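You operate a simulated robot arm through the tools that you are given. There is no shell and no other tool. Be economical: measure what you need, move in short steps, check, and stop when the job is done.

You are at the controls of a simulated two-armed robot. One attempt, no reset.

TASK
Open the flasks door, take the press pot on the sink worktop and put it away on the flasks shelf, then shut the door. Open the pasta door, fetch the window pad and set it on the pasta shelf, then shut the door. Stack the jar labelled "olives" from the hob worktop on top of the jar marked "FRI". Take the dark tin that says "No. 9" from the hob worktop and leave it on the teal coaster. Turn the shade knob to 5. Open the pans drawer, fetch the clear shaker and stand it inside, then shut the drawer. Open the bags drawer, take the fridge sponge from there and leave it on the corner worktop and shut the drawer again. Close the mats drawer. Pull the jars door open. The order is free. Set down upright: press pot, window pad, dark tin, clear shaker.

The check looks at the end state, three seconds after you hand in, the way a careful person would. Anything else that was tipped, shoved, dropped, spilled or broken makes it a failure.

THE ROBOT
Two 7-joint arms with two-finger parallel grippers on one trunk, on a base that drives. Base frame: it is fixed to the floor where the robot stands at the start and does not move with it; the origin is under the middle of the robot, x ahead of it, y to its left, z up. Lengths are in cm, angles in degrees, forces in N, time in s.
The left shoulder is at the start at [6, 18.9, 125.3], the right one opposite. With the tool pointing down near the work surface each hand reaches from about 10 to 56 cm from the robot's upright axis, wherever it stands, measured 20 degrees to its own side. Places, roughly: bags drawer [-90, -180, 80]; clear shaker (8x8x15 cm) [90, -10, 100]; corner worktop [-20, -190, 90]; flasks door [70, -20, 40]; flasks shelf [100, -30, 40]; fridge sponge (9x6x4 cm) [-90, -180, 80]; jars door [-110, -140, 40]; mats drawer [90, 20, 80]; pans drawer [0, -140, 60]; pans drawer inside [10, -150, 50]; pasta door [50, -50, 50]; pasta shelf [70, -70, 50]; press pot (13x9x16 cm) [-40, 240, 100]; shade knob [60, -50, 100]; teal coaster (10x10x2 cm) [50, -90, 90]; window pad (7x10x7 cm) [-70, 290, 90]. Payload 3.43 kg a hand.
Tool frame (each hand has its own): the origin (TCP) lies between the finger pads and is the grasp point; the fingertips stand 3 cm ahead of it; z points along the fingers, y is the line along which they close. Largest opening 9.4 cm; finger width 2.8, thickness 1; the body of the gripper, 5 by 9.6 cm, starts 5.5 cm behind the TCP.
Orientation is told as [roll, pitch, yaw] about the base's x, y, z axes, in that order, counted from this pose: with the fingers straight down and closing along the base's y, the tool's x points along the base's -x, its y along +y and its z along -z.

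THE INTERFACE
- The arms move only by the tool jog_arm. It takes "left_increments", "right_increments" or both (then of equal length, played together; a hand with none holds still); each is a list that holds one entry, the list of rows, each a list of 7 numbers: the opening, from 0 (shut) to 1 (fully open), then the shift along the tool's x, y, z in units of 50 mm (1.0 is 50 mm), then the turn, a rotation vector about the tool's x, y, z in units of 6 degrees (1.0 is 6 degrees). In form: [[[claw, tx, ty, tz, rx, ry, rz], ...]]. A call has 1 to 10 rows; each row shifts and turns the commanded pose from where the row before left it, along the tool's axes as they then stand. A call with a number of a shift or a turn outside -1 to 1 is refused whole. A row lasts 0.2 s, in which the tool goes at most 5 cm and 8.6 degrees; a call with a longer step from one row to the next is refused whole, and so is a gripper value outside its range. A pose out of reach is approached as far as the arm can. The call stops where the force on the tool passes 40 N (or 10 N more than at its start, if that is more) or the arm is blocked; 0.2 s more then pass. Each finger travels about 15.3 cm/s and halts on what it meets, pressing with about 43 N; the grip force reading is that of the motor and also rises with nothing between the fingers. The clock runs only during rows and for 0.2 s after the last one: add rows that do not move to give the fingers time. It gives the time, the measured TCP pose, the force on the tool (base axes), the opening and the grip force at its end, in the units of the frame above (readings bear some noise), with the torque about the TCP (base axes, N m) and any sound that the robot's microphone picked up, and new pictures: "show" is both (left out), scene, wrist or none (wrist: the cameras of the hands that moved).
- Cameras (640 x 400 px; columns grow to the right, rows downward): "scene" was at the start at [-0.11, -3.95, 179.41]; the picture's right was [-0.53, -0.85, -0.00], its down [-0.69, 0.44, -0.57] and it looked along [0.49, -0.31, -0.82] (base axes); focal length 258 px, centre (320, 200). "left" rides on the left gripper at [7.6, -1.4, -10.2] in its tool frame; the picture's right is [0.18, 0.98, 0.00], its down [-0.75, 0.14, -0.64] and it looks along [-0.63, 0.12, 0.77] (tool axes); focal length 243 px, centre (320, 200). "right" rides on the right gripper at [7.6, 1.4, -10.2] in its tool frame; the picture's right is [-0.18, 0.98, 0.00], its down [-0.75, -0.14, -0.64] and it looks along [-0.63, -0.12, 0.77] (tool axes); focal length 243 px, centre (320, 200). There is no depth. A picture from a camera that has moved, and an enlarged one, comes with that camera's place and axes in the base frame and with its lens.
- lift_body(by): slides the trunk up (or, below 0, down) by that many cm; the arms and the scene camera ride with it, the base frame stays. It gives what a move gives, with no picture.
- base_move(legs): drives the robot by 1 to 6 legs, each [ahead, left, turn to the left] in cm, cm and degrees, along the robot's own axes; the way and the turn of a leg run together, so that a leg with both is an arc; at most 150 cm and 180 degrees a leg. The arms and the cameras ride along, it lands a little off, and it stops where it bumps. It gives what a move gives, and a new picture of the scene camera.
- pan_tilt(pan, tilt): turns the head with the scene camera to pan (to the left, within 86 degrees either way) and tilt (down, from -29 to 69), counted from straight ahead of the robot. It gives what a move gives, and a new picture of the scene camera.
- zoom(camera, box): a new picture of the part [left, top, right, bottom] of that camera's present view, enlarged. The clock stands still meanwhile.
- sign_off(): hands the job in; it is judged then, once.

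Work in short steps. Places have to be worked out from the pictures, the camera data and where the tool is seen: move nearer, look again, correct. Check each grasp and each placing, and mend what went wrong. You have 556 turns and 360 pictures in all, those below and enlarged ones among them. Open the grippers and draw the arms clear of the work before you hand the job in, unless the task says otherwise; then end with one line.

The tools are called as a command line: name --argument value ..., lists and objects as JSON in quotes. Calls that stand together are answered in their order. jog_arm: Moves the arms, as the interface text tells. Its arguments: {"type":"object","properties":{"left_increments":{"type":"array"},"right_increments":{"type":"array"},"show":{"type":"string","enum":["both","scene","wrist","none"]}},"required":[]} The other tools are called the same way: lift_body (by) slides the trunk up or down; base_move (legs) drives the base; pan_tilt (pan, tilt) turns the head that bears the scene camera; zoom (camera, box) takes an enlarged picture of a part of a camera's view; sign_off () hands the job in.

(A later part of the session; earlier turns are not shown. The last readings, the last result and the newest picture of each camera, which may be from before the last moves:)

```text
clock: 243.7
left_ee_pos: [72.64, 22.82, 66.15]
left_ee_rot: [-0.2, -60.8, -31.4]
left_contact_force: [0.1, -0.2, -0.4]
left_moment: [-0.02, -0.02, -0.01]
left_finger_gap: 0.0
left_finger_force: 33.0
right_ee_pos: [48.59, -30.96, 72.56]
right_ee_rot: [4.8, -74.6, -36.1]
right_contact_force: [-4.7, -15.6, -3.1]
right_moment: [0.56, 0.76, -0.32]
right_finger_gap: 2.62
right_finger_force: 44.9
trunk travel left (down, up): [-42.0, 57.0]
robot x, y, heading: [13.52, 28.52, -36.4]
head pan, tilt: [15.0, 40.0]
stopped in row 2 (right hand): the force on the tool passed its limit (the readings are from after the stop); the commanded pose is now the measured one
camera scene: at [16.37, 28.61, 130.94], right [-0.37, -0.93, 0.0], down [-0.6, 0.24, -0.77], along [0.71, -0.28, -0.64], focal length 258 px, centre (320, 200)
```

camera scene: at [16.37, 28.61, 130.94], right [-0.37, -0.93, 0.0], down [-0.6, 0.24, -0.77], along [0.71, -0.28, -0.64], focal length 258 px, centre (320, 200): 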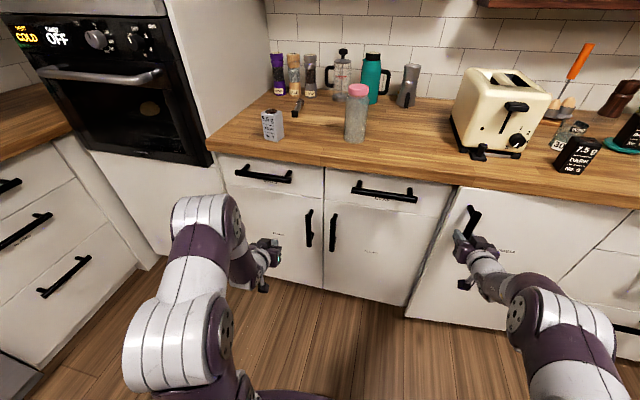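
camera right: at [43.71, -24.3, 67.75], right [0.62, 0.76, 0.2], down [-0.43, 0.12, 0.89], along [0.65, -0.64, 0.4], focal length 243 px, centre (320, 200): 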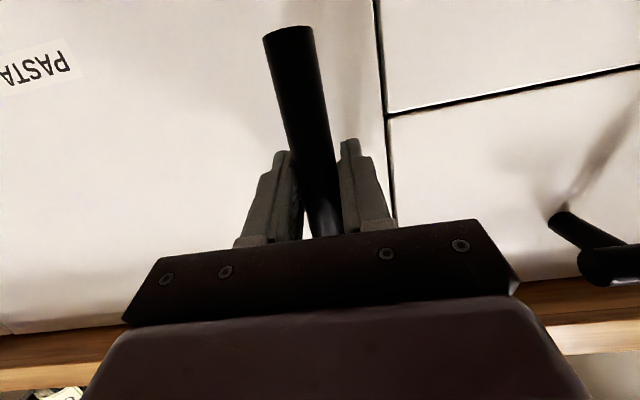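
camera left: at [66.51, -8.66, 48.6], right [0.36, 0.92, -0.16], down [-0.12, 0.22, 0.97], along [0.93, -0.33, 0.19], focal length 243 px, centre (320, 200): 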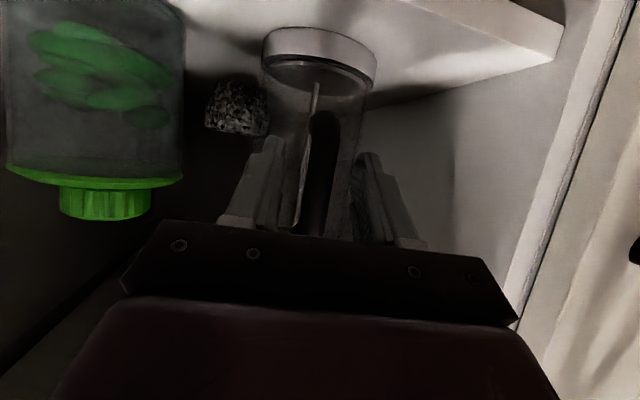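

It started opening; force limit tripped by preload. Continue.

jog_arm --right_increments '[[[0, 0.17, -0.1, -0.66, -0.8, 0, -0.21], [0, 0.17, -0.1, -0.66, -0.8, 0, -0.21], [0, 0.17, -0.1, -0.66, -0.8, 0, -0.21], [0, 0.17, -0.1, -0.66, -0.8, 0, -0.21]]]' --show "none"

jog_arm --right_increments '[[[0, 0.17, -0.1, -0.66, -0.8, 0, -0.21], [0, 0.17, -0.1, -0.66, -0.8, 0, -0.21], [0, 0.17, -0.1, -0.66, -0.8, 0, -0.21], [0, 0.17, -0.1, -0.66, -0.8, 0, -0.21]]]' --show "scene"

```text
clock: 244.7
left_ee_pos: [72.7, 22.79, 66.36]
left_ee_rot: [0.0, -60.8, -31.5]
left_contact_force: [0.4, 0.2, -0.4]
left_moment: [0.0, 0.01, -0.04]
left_finger_gap: 0.0
left_finger_force: 32.9
right_ee_pos: [38.6, -28.11, 72.58]
right_ee_rot: [5.3, -74.9, -22.2]
right_contact_force: [-3.0, -15.0, -7.2]
right_moment: [0.32, 0.69, -0.33]
right_finger_gap: 2.62
right_finger_force: 44.8
right hand out of reach, approached as far as the arm can: row 4
trunk travel left (down, up): [-42.0, 57.0]
robot x, y, heading: [13.31, 28.17, -36.8]
head pan, tilt: [15.0, 40.0]
stopped in row 4 (right hand): the force on the tool passed its limit (the readings are from after the stop); the commanded pose is now the measured one
```

```text
clock: 245.1
left_ee_pos: [72.54, 22.55, 66.19]
left_ee_rot: [0.3, -60.7, -31.8]
left_contact_force: [0.5, 0.3, -0.2]
left_moment: [0.0, 0.0, 0.03]
left_finger_gap: 0.03
left_finger_force: 33.2
right_ee_pos: [37.27, -27.83, 73.08]
right_ee_rot: [5.3, -72.9, -22.9]
right_contact_force: [-5.3, -36.8, -21.2]
right_moment: [0.79, 0.71, -0.32]
right_finger_gap: 2.6
right_finger_force: 44.8
right hand out of reach, approached as far as the arm can: row 1, 2
trunk travel left (down, up): [-42.0, 57.0]
robot x, y, heading: [13.06, 28.38, -37.3]
head pan, tilt: [15.0, 40.0]
stopped in row 2 (right hand): the force on the tool passed its limit (the readings are from after the stop); the commanded pose is now the measured one
camera scene: at [16.25, 28.12, 130.93], right [-0.37, -0.93, 0.0], down [-0.6, 0.24, -0.76], along [0.71, -0.28, -0.64], focal length 258 px, centre (320, 200)
```

scene: 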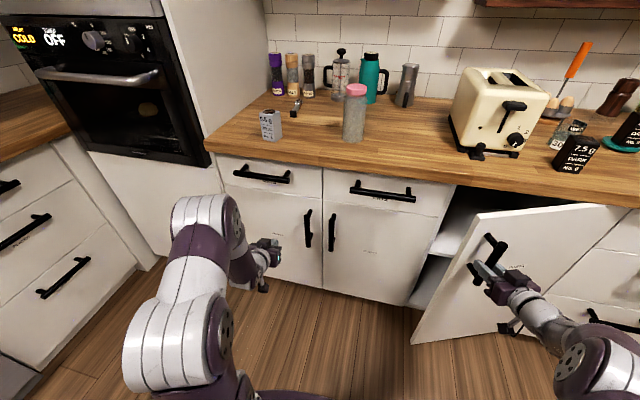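

Right arm limit reached; continue opening by backing the base (−9, −5).

base_move --legs '[[-9, -5, 0]]'

```text
clock: 245.9
left_ee_pos: [69.79, 23.0, 66.3]
left_ee_rot: [0.2, -60.7, -31.7]
left_contact_force: [-0.3, 0.5, -0.6]
left_moment: [0.0, 0.0, -0.03]
left_finger_gap: 0.0
left_finger_force: 33.2
right_ee_pos: [34.36, -27.61, 73.29]
right_ee_rot: [4.5, -72.9, -22.2]
right_contact_force: [-0.5, -15.5, -12.4]
right_moment: [0.35, 0.23, -0.05]
right_finger_gap: 2.54
right_finger_force: 45.1
trunk travel left (down, up): [-42.0, 57.0]
robot x, y, heading: [10.08, 28.81, -37.2]
head pan, tilt: [15.0, 40.0]
stopped in leg 1: the force on the tool passed its limit (the readings are from after the stop); the commanded pose is now the measured one
camera scene: at [13.29, 28.68, 130.98], right [-0.37, -0.93, 0.0], down [-0.6, 0.24, -0.77], along [0.71, -0.28, -0.64], focal length 258 px, centre (320, 200)
```

scene: 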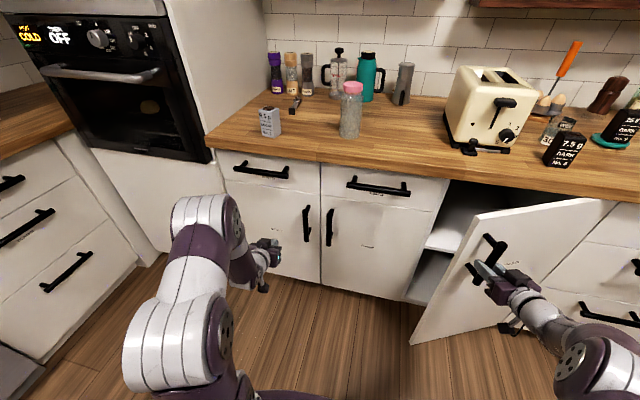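

Door is ~28° open. Release, back off, and fold the right hand down/back while moving the left hand toward the centre.

jog_arm --right_increments '[[[0.3, 0, 0, 0, 0, 0, 0], [0.5, 0, 0, 0, 0, 0, 0], [0.5, 0, 0, 0, 0, 0, 0]]]' --show "none"

base_move --legs '[[-32, 0, 0]]'

jog_arm --right_increments '[[[0.5, 0, 0, 0, 0, 1, 0], [0.5, 0, 0, 0, 0, 1, 0], [0.5, 0, 0, 0, 0, 1, 0], [0.5, 0, 0, 0, 0, 1, 0], [0.5, 0, 0, 0, 0, 1, 0], [0.5, 0, 0, 0, 0, 1, 0], [0.5, 0, 0, 0, 0, 1, 0], [0.5, 0, 0, 0, 0, 1, 0], [0.5, 0, 0, 0, 0, 1, 0], [0.5, 0, 0, 0, 0, 1, 0]]]' --left_increments '[[[0, 0, -0.5, 0, 0, 0, 0], [0, 0, -0.5, 0, 0, 0, 0], [0, 0, -0.5, 0, 0, 0, 0], [0, 0, -0.5, 0, 0, 0, 0], [0, 0, -0.5, 0, 0, 0, 0], [0, 0, -0.5, 0, 0, 0, 0], [0, 0, -0.5, 0, 0, 0, 0], [0, 0, -0.5, 0, 0, 0, 0], [0, 0, 0, 0, 0, 0, 0], [0, 0, 0, 0, 0, 0, 0]]]' --show "none"

jog_arm --right_increments '[[[0.5, 0, 0, 0, 0, 1, 0], [0.5, 0, 0, 0, 0, 1, 0], [0.5, 0.6, -0.4, 0, 0, 0, 0], [0.5, 0.7, -0.4, 0, 0, 0, 0], [0.5, 0.7, -0.4, 0, 0, 0, 0], [0.5, 0.7, 0, 0, 0, 0, 0]]]' --show "scene"

```text
clock: 246.8
left_ee_pos: [69.75, 23.14, 66.33]
left_ee_rot: [-0.2, -60.9, -31.4]
left_contact_force: [0.2, 0.5, 0.0]
left_moment: [0.01, -0.02, 0.01]
left_finger_gap: 0.03
left_finger_force: 33.1
right_ee_pos: [34.54, -27.36, 73.67]
right_ee_rot: [3.5, -73.2, -21.1]
right_contact_force: [0.4, 0.6, -0.2]
right_moment: [0.02, 0.02, -0.01]
right_finger_gap: 4.72
right_finger_force: 0.0
trunk travel left (down, up): [-42.0, 57.0]
robot x, y, heading: [10.36, 28.91, -37.1]
head pan, tilt: [15.0, 40.0]
```

```text
clock: 248.9
left_ee_pos: [43.91, 42.37, 66.36]
left_ee_rot: [-0.3, -60.9, -31.7]
left_contact_force: [-0.2, -0.3, 0.3]
left_moment: [-0.02, 0.0, 0.0]
left_finger_gap: 0.0
left_finger_force: 33.0
right_ee_pos: [8.4, -8.03, 73.77]
right_ee_rot: [3.4, -73.3, -21.3]
right_contact_force: [0.3, -0.3, -0.3]
right_moment: [0.02, -0.01, -0.03]
right_finger_gap: 4.69
right_finger_force: 0.1
trunk travel left (down, up): [-42.0, 57.0]
robot x, y, heading: [-15.23, 48.33, -37.3]
head pan, tilt: [15.0, 40.0]
camera scene: at [-12.49, 48.57, 130.97], right [-0.38, -0.93, 0.0], down [-0.59, 0.24, -0.77], along [0.71, -0.29, -0.64], focal length 258 px, centre (320, 200)
```

scene: 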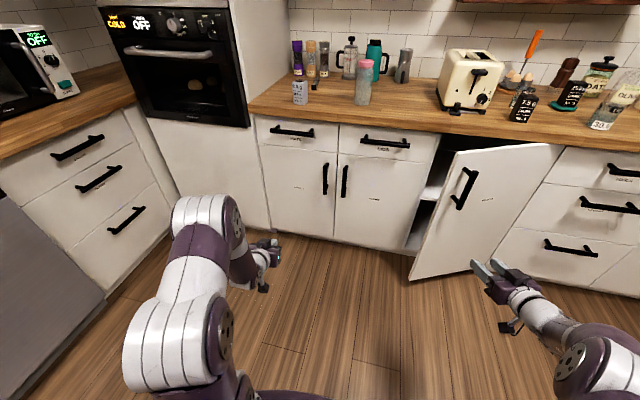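

```text
clock: 251.1
left_ee_pos: [33.31, 25.36, 66.34]
left_ee_rot: [-0.3, -60.8, -31.7]
left_contact_force: [-0.2, -0.1, 0.0]
left_moment: [-0.04, 0.0, -0.02]
left_finger_gap: 0.0
left_finger_force: 32.8
right_ee_pos: [8.45, -8.03, 73.6]
right_ee_rot: [1.0, -13.1, -18.1]
right_contact_force: [0.3, 0.4, 0.2]
right_moment: [-0.02, 0.0, 0.01]
right_finger_gap: 4.72
right_finger_force: 0.0
trunk travel left (down, up): [-42.0, 57.0]
robot x, y, heading: [-15.19, 48.08, -37.2]
head pan, tilt: [15.0, 40.0]
```

```text
clock: 252.5
left_ee_pos: [33.34, 25.35, 66.48]
left_ee_rot: [-0.2, -60.9, -31.7]
left_contact_force: [0.0, -0.3, -0.7]
left_moment: [-0.03, -0.02, 0.0]
left_finger_gap: 0.0
left_finger_force: 33.3
right_ee_pos: [-6.35, -9.52, 73.52]
right_ee_rot: [1.0, -1.4, -17.9]
right_contact_force: [0.3, -0.3, 0.7]
right_moment: [0.05, 0.03, -0.01]
right_finger_gap: 4.67
right_finger_force: 0.0
trunk travel left (down, up): [-42.0, 57.0]
robot x, y, heading: [-15.46, 47.72, -37.3]
head pan, tilt: [15.0, 40.0]
camera scene: at [-12.47, 48.55, 130.97], right [-0.38, -0.93, 0.0], down [-0.59, 0.24, -0.77], along [0.71, -0.29, -0.64], focal length 258 px, centre (320, 200)
```

scene: 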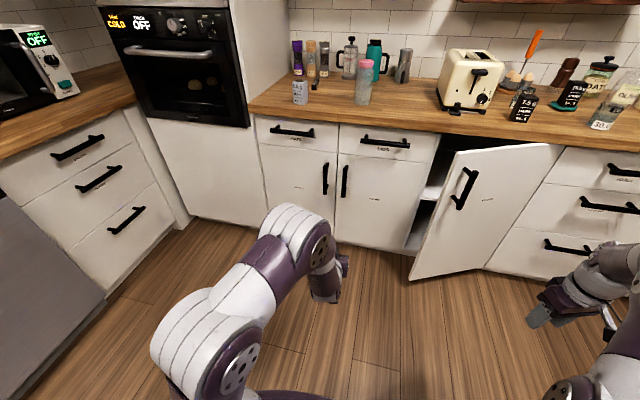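

Retract the right hand further, then drive right 27 and ahead 43 so the left hand enters behind the door edge.

jog_arm --right_increments '[[[0.5, 0.75, 0, -0.3, 0, 0, 0], [0.5, 0.75, 0, -0.3, 0, 0, 0], [0.5, 0.75, 0, -0.3, 0, 0, 0], [0.5, 0.75, 0, -0.3, 0, 0, 0]]]' --show "none"

base_move --legs '[[0, -26, 0.7], [42, 0, 0]]'

```text
clock: 253.5
left_ee_pos: [33.32, 25.36, 66.42]
left_ee_rot: [-0.1, -60.9, -31.6]
left_contact_force: [-0.2, -0.8, 0.1]
left_moment: [0.01, 0.0, 0.03]
left_finger_gap: 0.01
left_finger_force: 32.8
right_ee_pos: [-20.67, -4.86, 78.96]
right_ee_rot: [1.1, -1.3, -18.1]
right_contact_force: [0.4, 0.2, 0.0]
right_moment: [-0.02, 0.01, 0.02]
right_finger_gap: 4.69
right_finger_force: 0.1
trunk travel left (down, up): [-42.0, 57.0]
robot x, y, heading: [-15.05, 48.46, -37.1]
head pan, tilt: [15.0, 40.0]
```

```text
clock: 257.5
left_ee_pos: [50.58, -20.17, 66.33]
left_ee_rot: [-0.2, -60.9, -31.5]
left_contact_force: [-0.8, 0.9, -0.4]
left_moment: [0.04, 0.01, 0.02]
left_finger_gap: 0.0
left_finger_force: 32.5
right_ee_pos: [-3.15, -50.6, 78.91]
right_ee_rot: [1.0, -1.3, -17.7]
right_contact_force: [0.0, 0.1, 0.1]
right_moment: [0.01, 0.01, 0.01]
right_finger_gap: 4.72
right_finger_force: 0.1
trunk travel left (down, up): [-42.0, 57.0]
robot x, y, heading: [1.88, 2.38, -37.1]
head pan, tilt: [15.0, 40.0]
camera scene: at [4.72, 2.78, 130.97], right [-0.37, -0.93, 0.0], down [-0.6, 0.24, -0.77], along [0.71, -0.29, -0.64], focal length 258 px, centre (320, 200)
```

scene: 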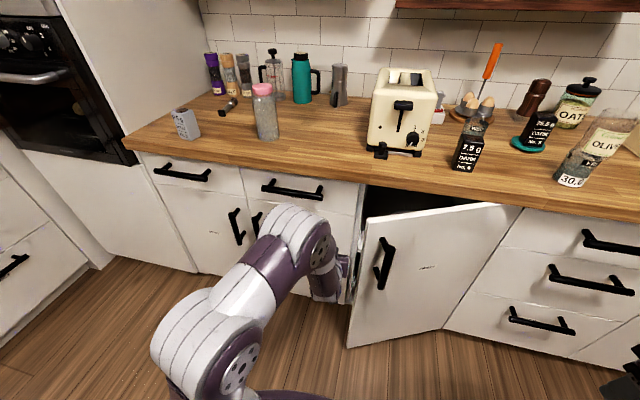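

Hand is beside the door's edge on the inside. Sweep right slowly to push it open.

jog_arm --left_increments '[[[0, 0, -0.35, 0, 0, 0, 0], [0, 0, -0.35, 0, 0, 0, 0], [0, 0, -0.35, 0, 0, 0, 0], [0, 0, -0.35, 0, 0, 0, 0], [0, 0, -0.35, 0, 0, 0, 0], [0, 0, -0.35, 0, 0, 0, 0], [0, 0, -0.35, 0, 0, 0, 0], [0, 0, -0.35, 0, 0, 0, 0], [0, 0, -0.35, 0, 0, 0, 0], [0, 0, -0.35, 0, 0, 0, 0]]]' --show "scene"

```text
clock: 258.2
left_ee_pos: [49.09, -23.05, 66.41]
left_ee_rot: [-0.2, -60.8, -30.5]
left_contact_force: [1.2, -0.7, -1.7]
left_moment: [0.0, -0.01, 0.02]
left_finger_gap: 0.0
left_finger_force: 33.4
right_ee_pos: [-3.14, -50.55, 78.83]
right_ee_rot: [1.1, -1.1, -17.6]
right_contact_force: [0.7, -0.5, -0.5]
right_moment: [-0.01, 0.0, 0.01]
right_finger_gap: 4.71
right_finger_force: 0.0
trunk travel left (down, up): [-42.0, 57.0]
robot x, y, heading: [1.91, 2.56, -36.8]
head pan, tilt: [15.0, 40.0]
stopped in row 3 (left hand): the force on the tool passed its limit (the readings are from after the stop); the commanded pose is now the measured one
camera scene: at [4.69, 2.75, 130.97], right [-0.37, -0.93, 0.0], down [-0.6, 0.24, -0.77], along [0.71, -0.28, -0.64], focal length 258 px, centre (320, 200)
```

scene: 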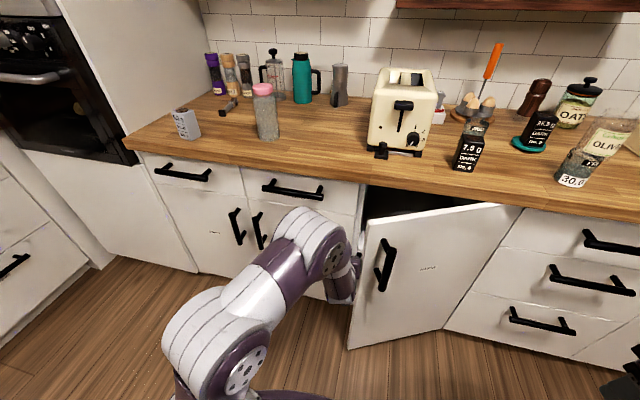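

The gripper body met the door's edge; go 3 cm left, 7 cm deeper, then sweep right.

jog_arm --left_increments '[[[0, 0, 0.5, 0, 0, 0, 0], [0, -0.33, 0, 0.6, 0, 0, 0], [0, -0.33, 0, 0.6, 0, 0, 0], [0, 0, -0.4, 0, 0, 0, 0], [0, 0, -0.4, 0, 0, 0, 0], [0, 0, -0.4, 0, 0, 0, 0], [0, 0, -0.4, 0, 0, 0, 0], [0, 0, -0.4, 0, 0, 0, 0]]]' --show "both"

```text
clock: 259.5
left_ee_pos: [54.01, -27.87, 66.19]
left_ee_rot: [0.0, -60.5, -29.9]
left_contact_force: [2.1, 12.8, 5.5]
left_moment: [-0.62, 0.81, -1.46]
left_finger_gap: 0.0
left_finger_force: 33.1
right_ee_pos: [-3.07, -50.69, 78.95]
right_ee_rot: [1.1, -1.2, -17.5]
right_contact_force: [-1.3, -1.1, -0.4]
right_moment: [0.05, -0.01, -0.01]
right_finger_gap: 4.68
right_finger_force: 0.0
trunk travel left (down, up): [-42.0, 57.0]
robot x, y, heading: [1.86, 2.48, -36.9]
head pan, tilt: [15.0, 40.0]
stopped in row 6 (left hand): the force on the tool passed its limit (the readings are from after the stop); the commanded pose is now the measured one
camera scene: at [4.69, 2.77, 130.97], right [-0.37, -0.93, 0.0], down [-0.6, 0.24, -0.77], along [0.71, -0.28, -0.64], focal length 258 px, centre (320, 200)
camera left: at [42.51, -22.6, 64.53], right [0.41, 0.9, -0.16], down [-0.09, 0.22, 0.97], along [0.91, -0.39, 0.17], focal length 243 px, centre (320, 200)
```

scene: 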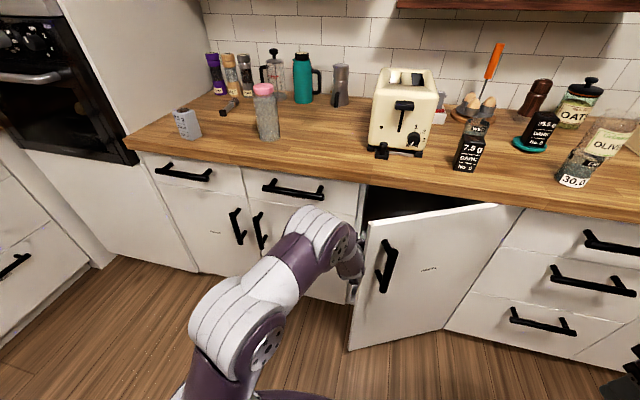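
left: 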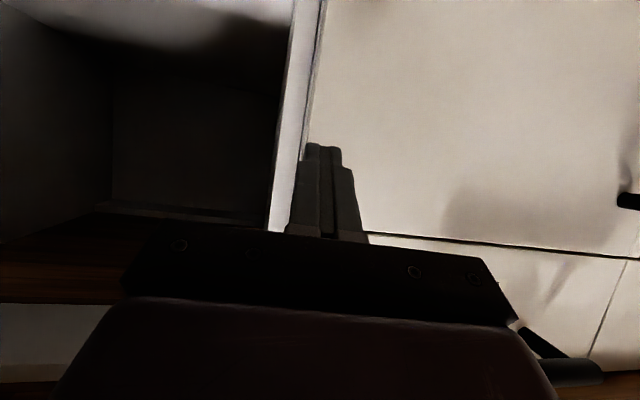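

Yaw the left hand ~40° to the right so the fingers reach behind the door, then pull it back.

jog_arm --left_increments '[[[0, 0, 0.8, 0, 0, 0, 0], [0, 0, 0.3, 0, 0.85, 0, 0.47], [0, 0, 0, 0, 0.85, 0, 0.47], [0, 0, 0, 0, 0.85, 0, 0.47], [0, 0, 0, 0, 0.85, 0, 0.47], [0, 0, 0, 0, 0.85, 0, 0.47], [0, 0, 0, 0, 0.85, 0, 0.47], [0, 0, 0, 0, 0.85, 0, 0.47]]]' --show "both"

```text
clock: 261.3
left_ee_pos: [56.88, -23.13, 66.18]
left_ee_rot: [-0.7, -60.8, -70.6]
left_contact_force: [1.5, -0.1, 0.6]
left_moment: [0.0, -0.01, 0.0]
left_finger_gap: 0.0
left_finger_force: 32.9
right_ee_pos: [-3.01, -50.61, 78.97]
right_ee_rot: [1.1, -1.2, -17.5]
right_contact_force: [-0.8, 0.5, -0.3]
right_moment: [0.02, 0.0, -0.02]
right_finger_gap: 4.69
right_finger_force: 0.2
trunk travel left (down, up): [-42.0, 57.0]
robot x, y, heading: [1.76, 2.79, -36.8]
head pan, tilt: [15.0, 40.0]
camera scene: at [4.71, 2.88, 130.97], right [-0.37, -0.93, 0.0], down [-0.6, 0.24, -0.77], along [0.71, -0.28, -0.64], focal length 258 px, centre (320, 200)
camera left: at [51.45, -11.45, 64.57], right [0.9, 0.4, -0.17], down [0.08, 0.23, 0.97], along [0.43, -0.88, 0.18], focal length 243 px, centre (320, 200)
```

scene: 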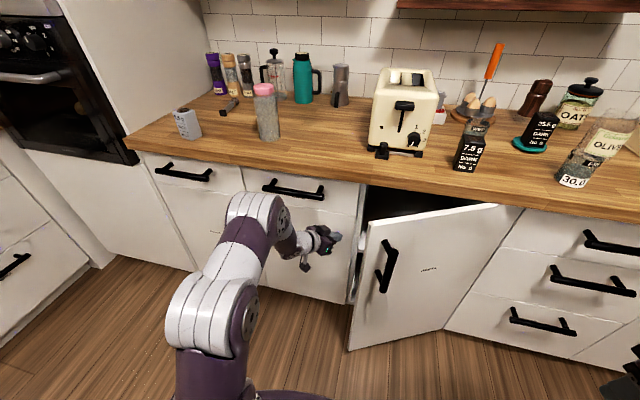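
left: 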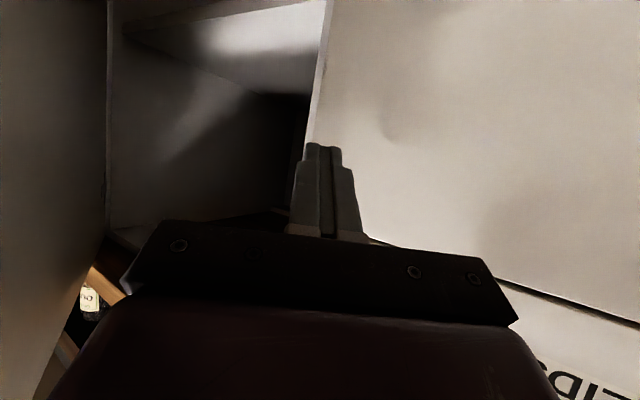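

Fingers now point behind the door. Move right ~11 cm behind it.

jog_arm --left_increments '[[[0, -0.2, -0.61, 0.36, 0, 0, 0], [0, -0.2, -0.61, 0.36, 0, 0, 0], [0, -0.2, -0.61, 0.36, 0, 0, 0]]]' --show "wrist"

```text
clock: 262.1
left_ee_pos: [50.13, -32.01, 66.04]
left_ee_rot: [-0.6, -60.9, -70.4]
left_contact_force: [0.0, 0.0, -0.2]
left_moment: [0.03, 0.01, -0.04]
left_finger_gap: 0.03
left_finger_force: 33.5
right_ee_pos: [-3.1, -50.59, 78.86]
right_ee_rot: [1.0, -1.2, -17.5]
right_contact_force: [-0.6, 0.0, -0.1]
right_moment: [-0.03, -0.04, 0.0]
right_finger_gap: 4.73
right_finger_force: 0.0
trunk travel left (down, up): [-42.0, 57.0]
robot x, y, heading: [1.72, 2.51, -36.9]
head pan, tilt: [15.0, 40.0]
camera left: at [44.65, -20.36, 64.39], right [0.9, 0.41, -0.17], down [0.08, 0.23, 0.97], along [0.43, -0.88, 0.18], focal length 243 px, centre (320, 200)
```

left: 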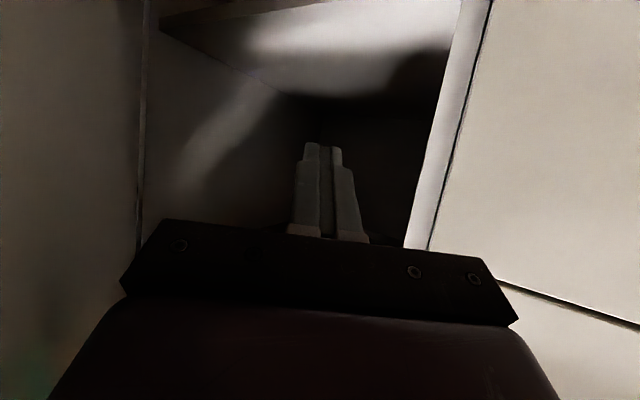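

Behind the door now. Push it open by moving along tool −y (back-right).

jog_arm --left_increments '[[[0, 0.05, -0.4, -0.1, 0, 0, 0], [0, 0.05, -0.4, -0.1, 0, 0, 0], [0, 0.05, -0.4, -0.1, 0, 0, 0], [0, 0.05, -0.4, -0.1, 0, 0, 0], [0, 0.05, -0.4, -0.1, 0, 0, 0], [0, 0.05, -0.4, -0.1, 0, 0, 0], [0, 0.05, -0.4, -0.1, 0, 0, 0], [0, 0.05, -0.4, -0.1, 0, 0, 0]]]' --show "scene"

```text
clock: 263.9
left_ee_pos: [33.55, -32.76, 66.41]
left_ee_rot: [-0.6, -60.9, -70.3]
left_contact_force: [0.3, 0.1, 0.4]
left_moment: [0.0, 0.0, -0.01]
left_finger_gap: 0.0
left_finger_force: 33.0
right_ee_pos: [-3.01, -50.53, 78.92]
right_ee_rot: [0.9, -1.1, -17.5]
right_contact_force: [-0.3, -0.1, 1.1]
right_moment: [-0.01, 0.01, 0.01]
right_finger_gap: 4.7
right_finger_force: 0.2
trunk travel left (down, up): [-42.0, 57.0]
robot x, y, heading: [2.27, 2.33, -37.0]
head pan, tilt: [15.0, 40.0]
camera scene: at [4.65, 2.87, 130.97], right [-0.37, -0.93, 0.0], down [-0.6, 0.24, -0.77], along [0.71, -0.28, -0.64], focal length 258 px, centre (320, 200)
```

scene: 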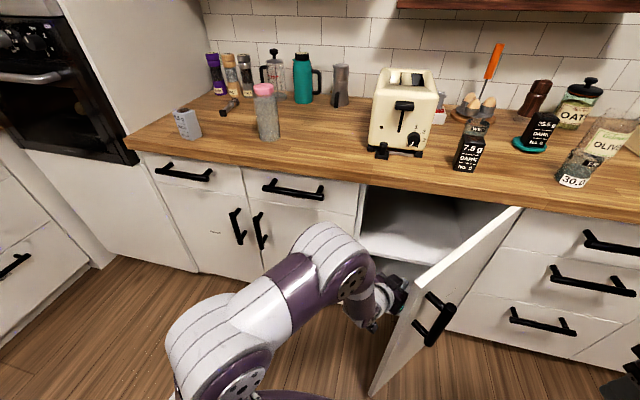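

Door is ~60° open and moving freely. Continue.

jog_arm --left_increments '[[[0, -0.1, -0.4, 0.15, 0, 0, 0], [0, -0.1, -0.4, 0.15, 0, 0, 0], [0, -0.1, -0.4, 0.15, 0, 0, 0], [0, -0.1, -0.4, 0.2, 0, 0, 0], [0, -0.1, -0.4, 0.2, 0, 0, 0], [0, -0.1, -0.4, 0.2, 0, 0, 0], [0, -0.1, -0.4, 0.2, 0, 0, 0], [0, -0.1, -0.4, 0.2, 0, 0, 0]]]' --show "scene"

```text
clock: 265.7
left_ee_pos: [21.23, -45.98, 66.28]
left_ee_rot: [-0.6, -60.8, -70.5]
left_contact_force: [0.5, 0.4, 0.2]
left_moment: [-0.02, -0.02, -0.02]
left_finger_gap: 0.0
left_finger_force: 32.3
right_ee_pos: [-3.01, -50.7, 78.95]
right_ee_rot: [1.0, -1.2, -17.5]
right_contact_force: [0.8, -0.5, -0.1]
right_moment: [0.0, 0.0, 0.0]
right_finger_gap: 4.69
right_finger_force: 0.2
trunk travel left (down, up): [-42.0, 57.0]
robot x, y, heading: [1.79, 2.57, -37.2]
head pan, tilt: [15.0, 40.0]
camera scene: at [4.66, 2.84, 130.97], right [-0.37, -0.93, 0.0], down [-0.6, 0.24, -0.77], along [0.71, -0.28, -0.64], focal length 258 px, centre (320, 200)
```

scene: 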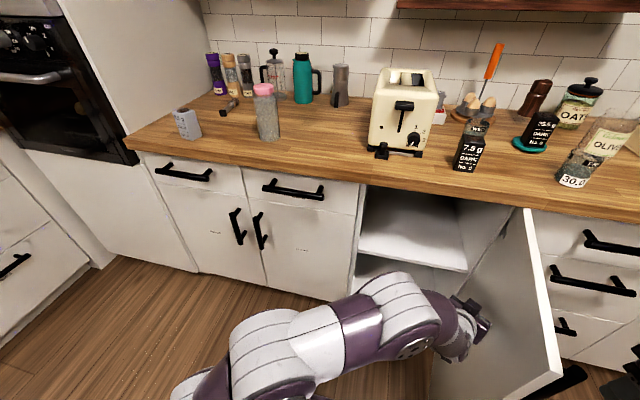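

Pasta door is ~95° open; shelf at z≈52. Back away, raise the trunk and turn toward the sink/window side.

base_move --legs '[[-48, 0, 0], [0, 0, 90]]'

lift_body --by 40

```text
clock: 272.4
left_ee_pos: [11.79, 50.34, 66.3]
left_ee_rot: [-0.6, -60.8, 19.3]
left_contact_force: [0.8, -0.8, 0.3]
left_moment: [0.02, 0.01, -0.02]
left_finger_gap: 0.01
left_finger_force: 32.8
right_ee_pos: [16.3, 26.14, 78.89]
right_ee_rot: [1.1, -1.1, 72.2]
right_contact_force: [0.1, 0.2, 0.5]
right_moment: [-0.01, 0.0, -0.01]
right_finger_gap: 4.7
right_finger_force: 0.0
trunk travel left (down, up): [-42.0, 57.0]
robot x, y, heading: [-36.95, 31.45, 53.1]
head pan, tilt: [15.0, 40.0]
camera scene: at [-37.39, 34.18, 130.97], right [0.93, -0.38, 0.0], down [-0.24, -0.6, -0.77], along [0.29, 0.71, -0.64], focal length 258 px, centre (320, 200)
```

scene: 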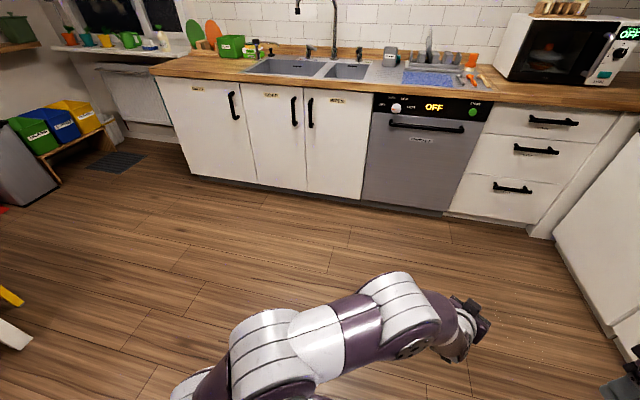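

```text
clock: 276.2
left_ee_pos: [11.78, 50.35, 106.31]
left_ee_rot: [-0.6, -60.8, 19.3]
left_contact_force: [-0.6, 0.3, -0.6]
left_moment: [-0.03, -0.02, -0.02]
left_finger_gap: 0.0
left_finger_force: 32.6
right_ee_pos: [16.42, 25.97, 118.92]
right_ee_rot: [1.0, -1.2, 72.1]
right_contact_force: [0.1, -0.3, 0.2]
right_moment: [-0.03, 0.0, 0.0]
right_finger_gap: 4.67
right_finger_force: 0.0
trunk travel left (down, up): [-82.0, 17.0]
robot x, y, heading: [-36.66, 31.24, 53.0]
head pan, tilt: [15.0, 40.0]
```

Drive: ahead 85, left 130, then look.

base_move --legs '[[85, 0, 0], [0, 130, 0], [20, 40, 0]]'

pan_tilt --pan 10 --tilt 45

```text
clock: 289.2
left_ee_pos: [-59.89, 237.73, 106.34]
left_ee_rot: [-0.6, -60.8, 19.5]
left_contact_force: [0.3, 0.0, 0.5]
left_moment: [-0.01, -0.03, -0.01]
left_finger_gap: 0.0
left_finger_force: 33.1
right_ee_pos: [-55.23, 213.35, 118.94]
right_ee_rot: [1.1, -1.2, 72.5]
right_contact_force: [-0.4, -0.2, 0.0]
right_moment: [0.03, 0.0, 0.0]
right_finger_gap: 4.73
right_finger_force: 0.0
trunk travel left (down, up): [-82.0, 17.0]
robot x, y, heading: [-108.34, 218.01, 53.3]
head pan, tilt: [15.0, 40.0]
camera scene: at [-109.08, 221.33, 170.97], right [0.93, -0.37, 0.0], down [-0.24, -0.6, -0.77], along [0.28, 0.71, -0.64], focal length 258 px, centre (320, 200)
```

scene: 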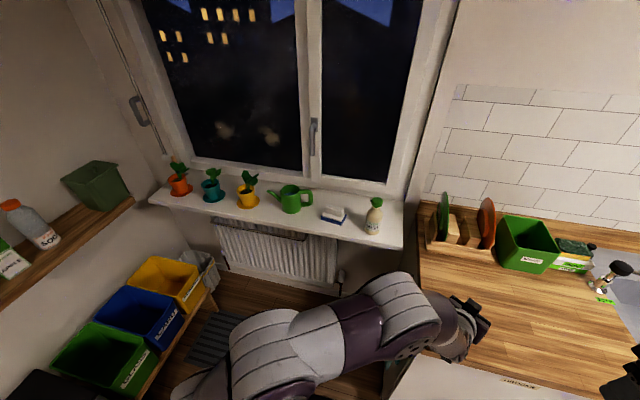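

```text
clock: 289.9
left_ee_pos: [-60.09, 237.73, 106.33]
left_ee_rot: [-0.7, -60.7, 19.6]
left_contact_force: [0.7, -0.1, -0.4]
left_moment: [-0.03, 0.0, 0.0]
left_finger_gap: 0.0
left_finger_force: 33.0
right_ee_pos: [-55.3, 213.5, 118.9]
right_ee_rot: [1.0, -1.2, 72.3]
right_contact_force: [0.3, 0.3, 0.2]
right_moment: [0.0, -0.01, -0.01]
right_finger_gap: 4.7
right_finger_force: 0.1
trunk travel left (down, up): [-82.0, 17.0]
robot x, y, heading: [-108.54, 218.68, 53.4]
head pan, tilt: [10.0, 45.0]
camera scene: at [-108.64, 220.82, 170.25], right [0.89, -0.45, 0.0], down [-0.32, -0.63, -0.71], along [0.32, 0.63, -0.71], focal length 258 px, centre (320, 200)
```

scene: 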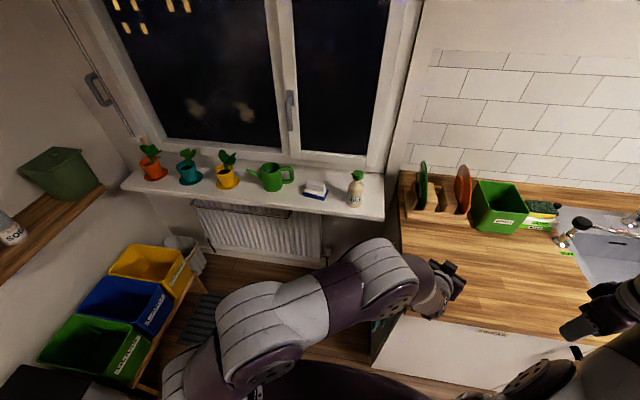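

Zoom on the pad for position and orientation.

zoom --camera "scene" --box '[280, 165, 376, 225]'

```text
6.67 times, centred on (328, 195) of scene
camera zoom: at [-108.64, 220.82, 170.25], right [0.89, -0.45, 0.0], down [-0.32, -0.63, -0.71], along [0.32, 0.63, -0.71], focal length 1719 px, centre (267, 233)
```

zoom: 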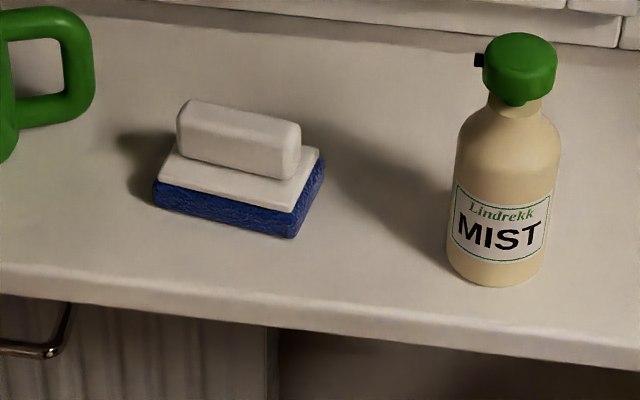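

Sill z≈92; pad handle centre ≈(−73.7,294.3), long axis heading ≈134°, ~8 cm long. I'll grip it end-to-end with the hand pointing at heading 44°, pitched. Reorient the left hand and reposition the base.

jog_arm --left_increments '[[[0.5, -0.9, 0, -0.3, 0, 0, 0], [1, -0.5, 0, 0, -0.89, 0, -0.49], [1, 0, 0, 0, -0.89, 0, -0.49], [1, 0, 0, 0, -0.89, 0, -0.49], [1, 0, 0, 0, -0.89, 0, -0.49], [1, 0, 0, 0, 0, 1, 0]]]' --show "none"

base_move --legs '[[0, 10, 0], [14, 0, 0]]'

jog_arm --left_increments '[[[1, 0, 0, 0, 0, 0, 0]]]' --show "wrist"

```text
clock: 291.2
left_ee_pos: [-58.01, 238.43, 113.11]
left_ee_rot: [-0.2, -54.6, 43.6]
left_contact_force: [0.0, -1.1, -1.0]
left_moment: [0.01, -0.01, -0.04]
left_finger_gap: 9.43
left_finger_force: 0.1
right_ee_pos: [-55.29, 213.52, 118.82]
right_ee_rot: [1.0, -1.2, 72.3]
right_contact_force: [1.1, -0.1, 0.0]
right_moment: [-0.03, 0.01, -0.02]
right_finger_gap: 4.69
right_finger_force: 0.0
trunk travel left (down, up): [-82.0, 17.0]
robot x, y, heading: [-108.74, 218.27, 53.1]
head pan, tilt: [10.0, 45.0]
```

```text
clock: 293.3
left_ee_pos: [-57.88, 255.39, 113.11]
left_ee_rot: [-0.2, -54.8, 43.5]
left_contact_force: [0.3, 0.9, -0.1]
left_moment: [0.01, 0.02, 0.01]
left_finger_gap: 9.39
left_finger_force: 0.0
right_ee_pos: [-55.03, 230.53, 118.92]
right_ee_rot: [1.0, -1.3, 72.5]
right_contact_force: [0.2, -0.4, -0.3]
right_moment: [0.01, 0.01, -0.01]
right_finger_gap: 4.71
right_finger_force: 0.0
trunk travel left (down, up): [-82.0, 17.0]
robot x, y, heading: [-108.43, 235.24, 53.5]
head pan, tilt: [10.0, 45.0]
camera scene: at [-108.43, 237.63, 170.25], right [0.89, -0.45, 0.0], down [-0.32, -0.63, -0.71], along [0.32, 0.63, -0.71], focal length 258 px, centre (320, 200)
```

scene: 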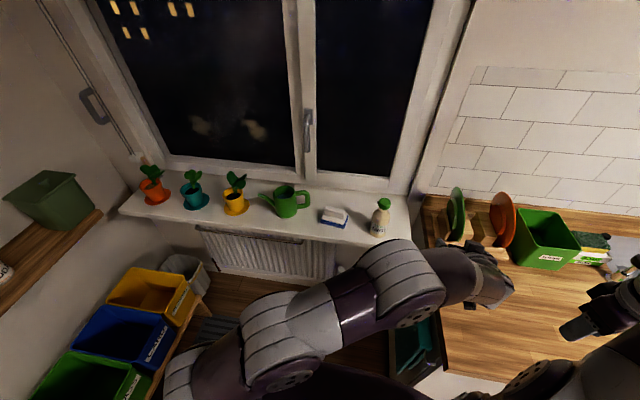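

```text
clock: 293.7
left_ee_pos: [-57.78, 255.48, 113.25]
left_ee_rot: [-0.3, -54.8, 43.7]
left_contact_force: [0.4, 0.1, 0.5]
left_moment: [-0.01, 0.01, 0.03]
left_finger_gap: 9.39
left_finger_force: 0.1
right_ee_pos: [-55.13, 230.56, 119.05]
right_ee_rot: [0.9, -1.3, 72.5]
right_contact_force: [-0.3, -0.1, 0.1]
right_moment: [0.01, -0.01, 0.01]
right_finger_gap: 4.7
right_finger_force: 0.1
trunk travel left (down, up): [-82.0, 17.0]
robot x, y, heading: [-108.32, 235.26, 53.3]
head pan, tilt: [10.0, 45.0]
camera left: at [-66.09, 245.81, 112.93], right [-0.75, 0.64, -0.15], down [-0.16, 0.04, 0.99], along [0.64, 0.77, 0.07], focal length 243 px, centre (320, 200)
```

left: 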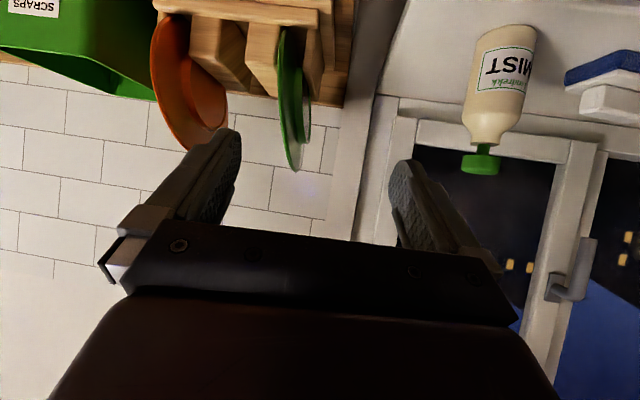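

Swing the left hand 39 cm to its left (staying short of the bottle), then look.

jog_arm --left_increments '[[[1, 0, 0.86, 0, 0, 0, 0], [1, 0, 0.86, 0, 0, 0, 0], [1, 0, 0.86, 0, 0, 0, 0], [1, 0, 0.86, 0, 0, 0, 0], [1, 0, 0.86, 0, 0, 0, 0], [1, 0, 0.86, 0, 0, 0, 0], [1, 0, 0.86, 0, 0, 0, 0], [1, 0, 0.86, 0, 0, 0, 0], [1, 0, 0.86, 0, 0, 0, 0]]]' --show "wrist"

```text
clock: 295.7
left_ee_pos: [-84.71, 284.0, 113.17]
left_ee_rot: [-0.4, -54.8, 43.7]
left_contact_force: [0.0, -0.2, 0.3]
left_moment: [-0.01, -0.03, 0.0]
left_finger_gap: 9.38
left_finger_force: 0.0
right_ee_pos: [-55.19, 230.73, 118.94]
right_ee_rot: [0.9, -1.2, 72.5]
right_contact_force: [0.0, 0.0, 0.3]
right_moment: [-0.03, 0.02, 0.0]
right_finger_gap: 4.72
right_finger_force: 0.0
trunk travel left (down, up): [-82.0, 17.0]
robot x, y, heading: [-108.34, 235.11, 53.5]
head pan, tilt: [10.0, 45.0]
camera left: at [-92.95, 274.23, 112.84], right [-0.75, 0.64, -0.15], down [-0.16, 0.04, 0.99], along [0.64, 0.77, 0.07], focal length 243 px, centre (320, 200)
```

left: 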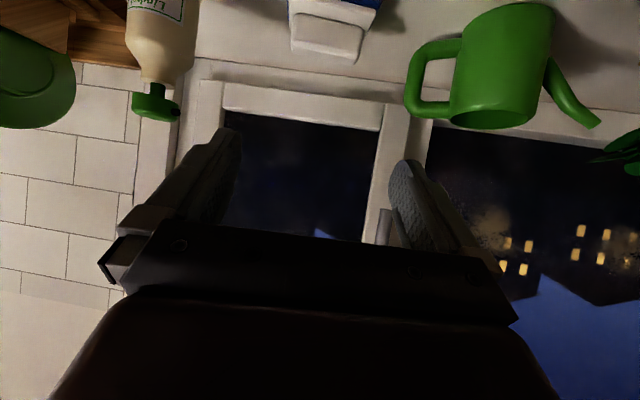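

Handle centre refines to (−74.3,293.8). Approach 60% and re-check.

jog_arm --left_increments '[[[1, 0.155, 0, 0.81, 0, 0, 0], [1, 0.155, 0, 0.81, 0, 0, 0], [1, 0.155, 0, 0.81, 0, 0, 0], [1, 0, 0, 0, 0, 0, 0]]]' --show "wrist"

```text
clock: 296.7
left_ee_pos: [-78.19, 289.59, 104.16]
left_ee_rot: [-0.3, -54.8, 43.7]
left_contact_force: [-1.0, 0.2, 0.3]
left_moment: [-0.02, 0.0, -0.03]
left_finger_gap: 9.44
left_finger_force: 0.1
right_ee_pos: [-55.04, 230.55, 118.94]
right_ee_rot: [1.0, -1.2, 72.5]
right_contact_force: [0.0, 0.0, -0.5]
right_moment: [0.0, 0.03, 0.01]
right_finger_gap: 4.7
right_finger_force: 0.1
trunk travel left (down, up): [-82.0, 17.0]
robot x, y, heading: [-108.34, 235.32, 53.1]
head pan, tilt: [10.0, 45.0]
camera left: at [-86.36, 279.83, 103.86], right [-0.75, 0.64, -0.15], down [-0.16, 0.04, 0.99], along [0.64, 0.77, 0.07], focal length 243 px, centre (320, 200)
```

left: 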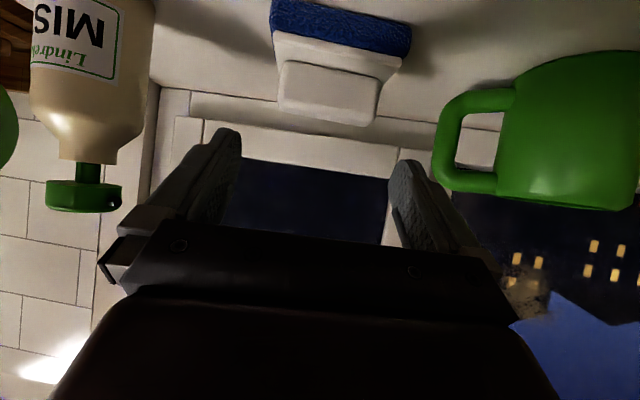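

Handle ~7.5 cm long and aligned with the closing axis. Final approach, then close.

jog_arm --left_increments '[[[1, 0.085, 0.025, 0.56, 0, 0, 0], [1, 0.085, 0.025, 0.56, 0, 0, 0], [1, 0.085, 0.02, 0.54, 0, 0, 0], [1, 0, 0, 0, 0, 0, 0]]]' --show "wrist"

```text
clock: 297.7
left_ee_pos: [-74.03, 293.88, 98.41]
left_ee_rot: [-0.2, -54.7, 43.6]
left_contact_force: [0.0, 0.1, -0.7]
left_moment: [-0.02, 0.02, 0.02]
left_finger_gap: 9.42
left_finger_force: 0.0
right_ee_pos: [-55.09, 230.66, 118.93]
right_ee_rot: [1.0, -1.2, 72.5]
right_contact_force: [0.4, 0.7, 0.6]
right_moment: [0.02, 0.0, -0.01]
right_finger_gap: 4.7
right_finger_force: 0.0
trunk travel left (down, up): [-82.0, 17.0]
robot x, y, heading: [-108.48, 235.62, 53.3]
head pan, tilt: [10.0, 45.0]
camera left: at [-82.16, 284.19, 98.09], right [-0.75, 0.64, -0.15], down [-0.16, 0.04, 0.99], along [0.64, 0.77, 0.07], focal length 243 px, centre (320, 200)
```

left: 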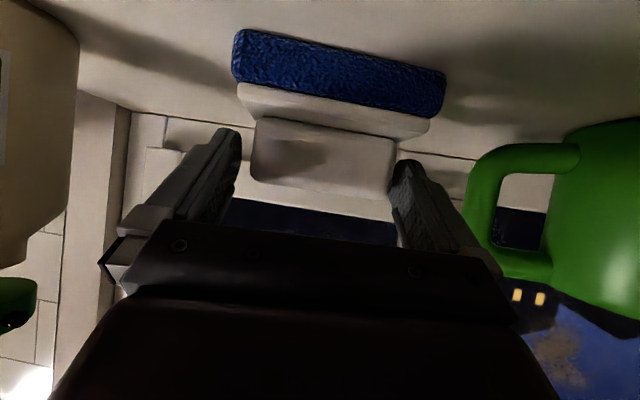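

Handle is ~1.5 cm below the TCP; back 1.5 cm so the pad tips cover its ends, then close.

jog_arm --left_increments '[[[1, 0.17, 0, -0.245, 0, 0, 0], [0.9, 0, 0, 0, 0, 0, 0], [0.8, 0, 0, 0, 0, 0, 0], [0.7, 0, 0, 0, 0, 0, 0], [0.6, 0, 0, 0, 0, 0, 0], [0.6, 0, 0, 0, 0, 0, 0]]]' --show "wrist"

```text
clock: 299.1
left_ee_pos: [-75.08, 292.86, 98.51]
left_ee_rot: [-0.1, -54.7, 43.7]
left_contact_force: [-0.3, 0.2, 1.5]
left_moment: [-0.08, -0.12, 0.0]
left_finger_gap: 7.88
left_finger_force: 43.3
right_ee_pos: [-55.09, 230.55, 118.95]
right_ee_rot: [1.0, -1.2, 72.5]
right_contact_force: [-0.2, 0.3, 0.5]
right_moment: [0.02, 0.01, 0.02]
right_finger_gap: 4.7
right_finger_force: 0.1
trunk travel left (down, up): [-82.0, 17.0]
robot x, y, heading: [-108.22, 235.34, 53.5]
head pan, tilt: [10.0, 45.0]
camera left: at [-83.24, 283.14, 98.09], right [-0.75, 0.64, -0.15], down [-0.16, 0.04, 0.99], along [0.64, 0.77, 0.07], focal length 243 px, centre (320, 200)
```

left: 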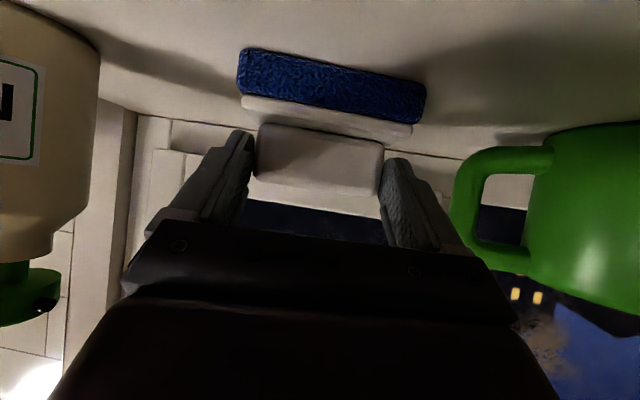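

Gripped at 7.88 cm. Lift 8 cm and back 10 cm.

jog_arm --left_increments '[[[0.6, -0.2, 0, -0.14, 0, 0, 0], [0.6, -0.4, 0, -0.28, 0, 0, 0], [0.6, -0.4, 0, -0.28, 0, 0, 0], [0.6, -0.4, 0, -0.28, 0, 0, 0], [0.6, -0.4, 0, -0.28, 0, 0, 0]]]' --show "wrist"

```text
clock: 300.3
left_ee_pos: [-75.22, 293.16, 109.39]
left_ee_rot: [-0.2, -54.6, 43.7]
left_contact_force: [-0.3, 0.1, -2.0]
left_moment: [-0.01, 0.03, 0.02]
left_finger_gap: 7.93
left_finger_force: 42.9
right_ee_pos: [-55.13, 230.77, 118.85]
right_ee_rot: [1.0, -1.2, 72.5]
right_contact_force: [1.1, -0.5, 0.4]
right_moment: [0.01, 0.01, 0.0]
right_finger_gap: 4.7
right_finger_force: 0.1
trunk travel left (down, up): [-82.0, 17.0]
robot x, y, heading: [-108.29, 235.31, 53.3]
head pan, tilt: [10.0, 45.0]
camera left: at [-83.3, 283.35, 109.17], right [-0.75, 0.64, -0.15], down [-0.16, 0.04, 0.99], along [0.64, 0.77, 0.07], focal length 243 px, centre (320, 200)
```

left: 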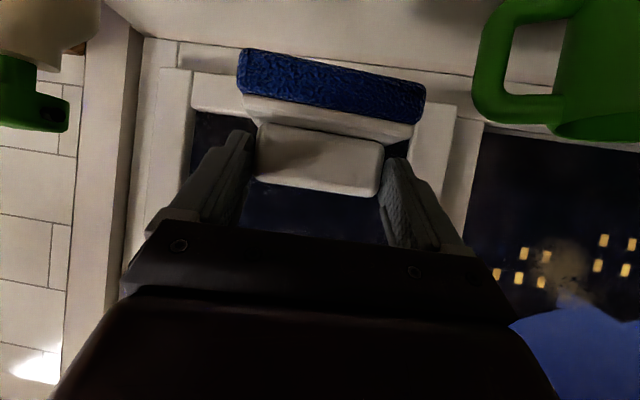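

Pad held well. Return: back off, go right, turn to face the front cabinets.

base_move --legs '[[-36, 0, 0], [0, -150, 0]]'

base_move --legs '[[-30, -10, -90], [0, -66, 0]]'

```text
clock: 309.7
left_ee_pos: [24.18, 172.82, 109.3]
left_ee_rot: [-0.4, -54.7, 43.0]
left_contact_force: [0.2, -0.1, -1.6]
left_moment: [-0.03, 0.04, -0.02]
left_finger_gap: 7.89
left_finger_force: 43.3
right_ee_pos: [43.22, 110.18, 118.85]
right_ee_rot: [1.0, -1.1, 71.7]
right_contact_force: [0.0, 0.7, 0.6]
right_moment: [-0.01, 0.02, 0.0]
right_finger_gap: 4.7
right_finger_force: 0.0
trunk travel left (down, up): [-82.0, 17.0]
robot x, y, heading: [-9.71, 115.68, 52.4]
head pan, tilt: [10.0, 45.0]
camera scene: at [-9.91, 118.02, 170.24], right [0.89, -0.46, 0.0], down [-0.33, -0.63, -0.71], along [0.33, 0.63, -0.71], focal length 258 px, centre (320, 200)
```

scene: 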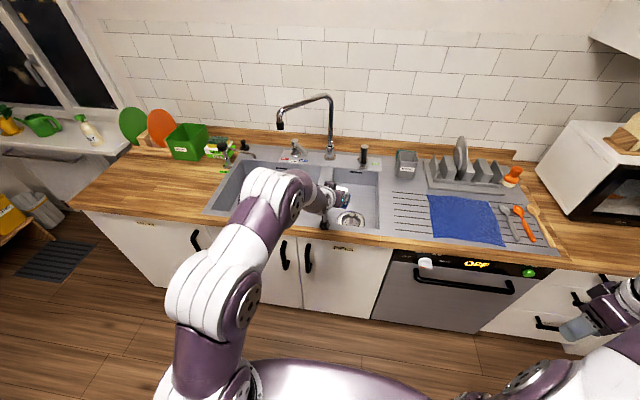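

```text
clock: 317.2
left_ee_pos: [-21.19, 16.51, 109.33]
left_ee_rot: [-0.4, -54.6, -49.3]
left_contact_force: [-1.2, -0.7, -1.6]
left_moment: [-0.01, -0.01, 0.0]
left_finger_gap: 7.89
left_finger_force: 42.4
right_ee_pos: [-84.66, -0.12, 118.91]
right_ee_rot: [1.0, -1.1, -20.5]
right_contact_force: [0.9, -0.4, -0.6]
right_moment: [0.01, -0.01, -0.03]
right_finger_gap: 4.71
right_finger_force: 0.0
trunk travel left (down, up): [-82.0, 17.0]
robot x, y, heading: [-77.32, 52.74, -39.7]
head pan, tilt: [10.0, 45.0]
cut short: leg 1
camera scene: at [-74.81, 52.37, 170.24], right [-0.5, -0.87, 0.0], down [-0.61, 0.35, -0.71], along [0.61, -0.35, -0.71], focal length 258 px, centre (320, 200)
```

scene: 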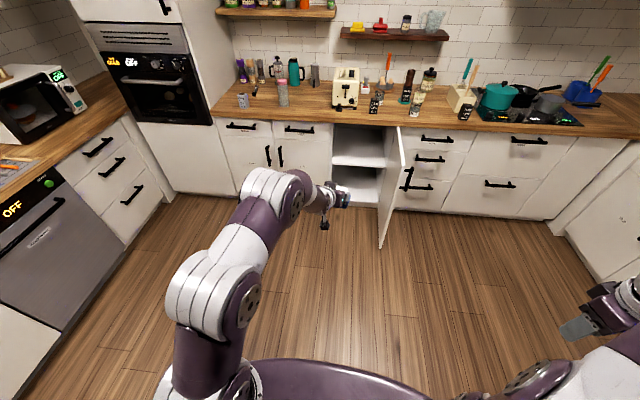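

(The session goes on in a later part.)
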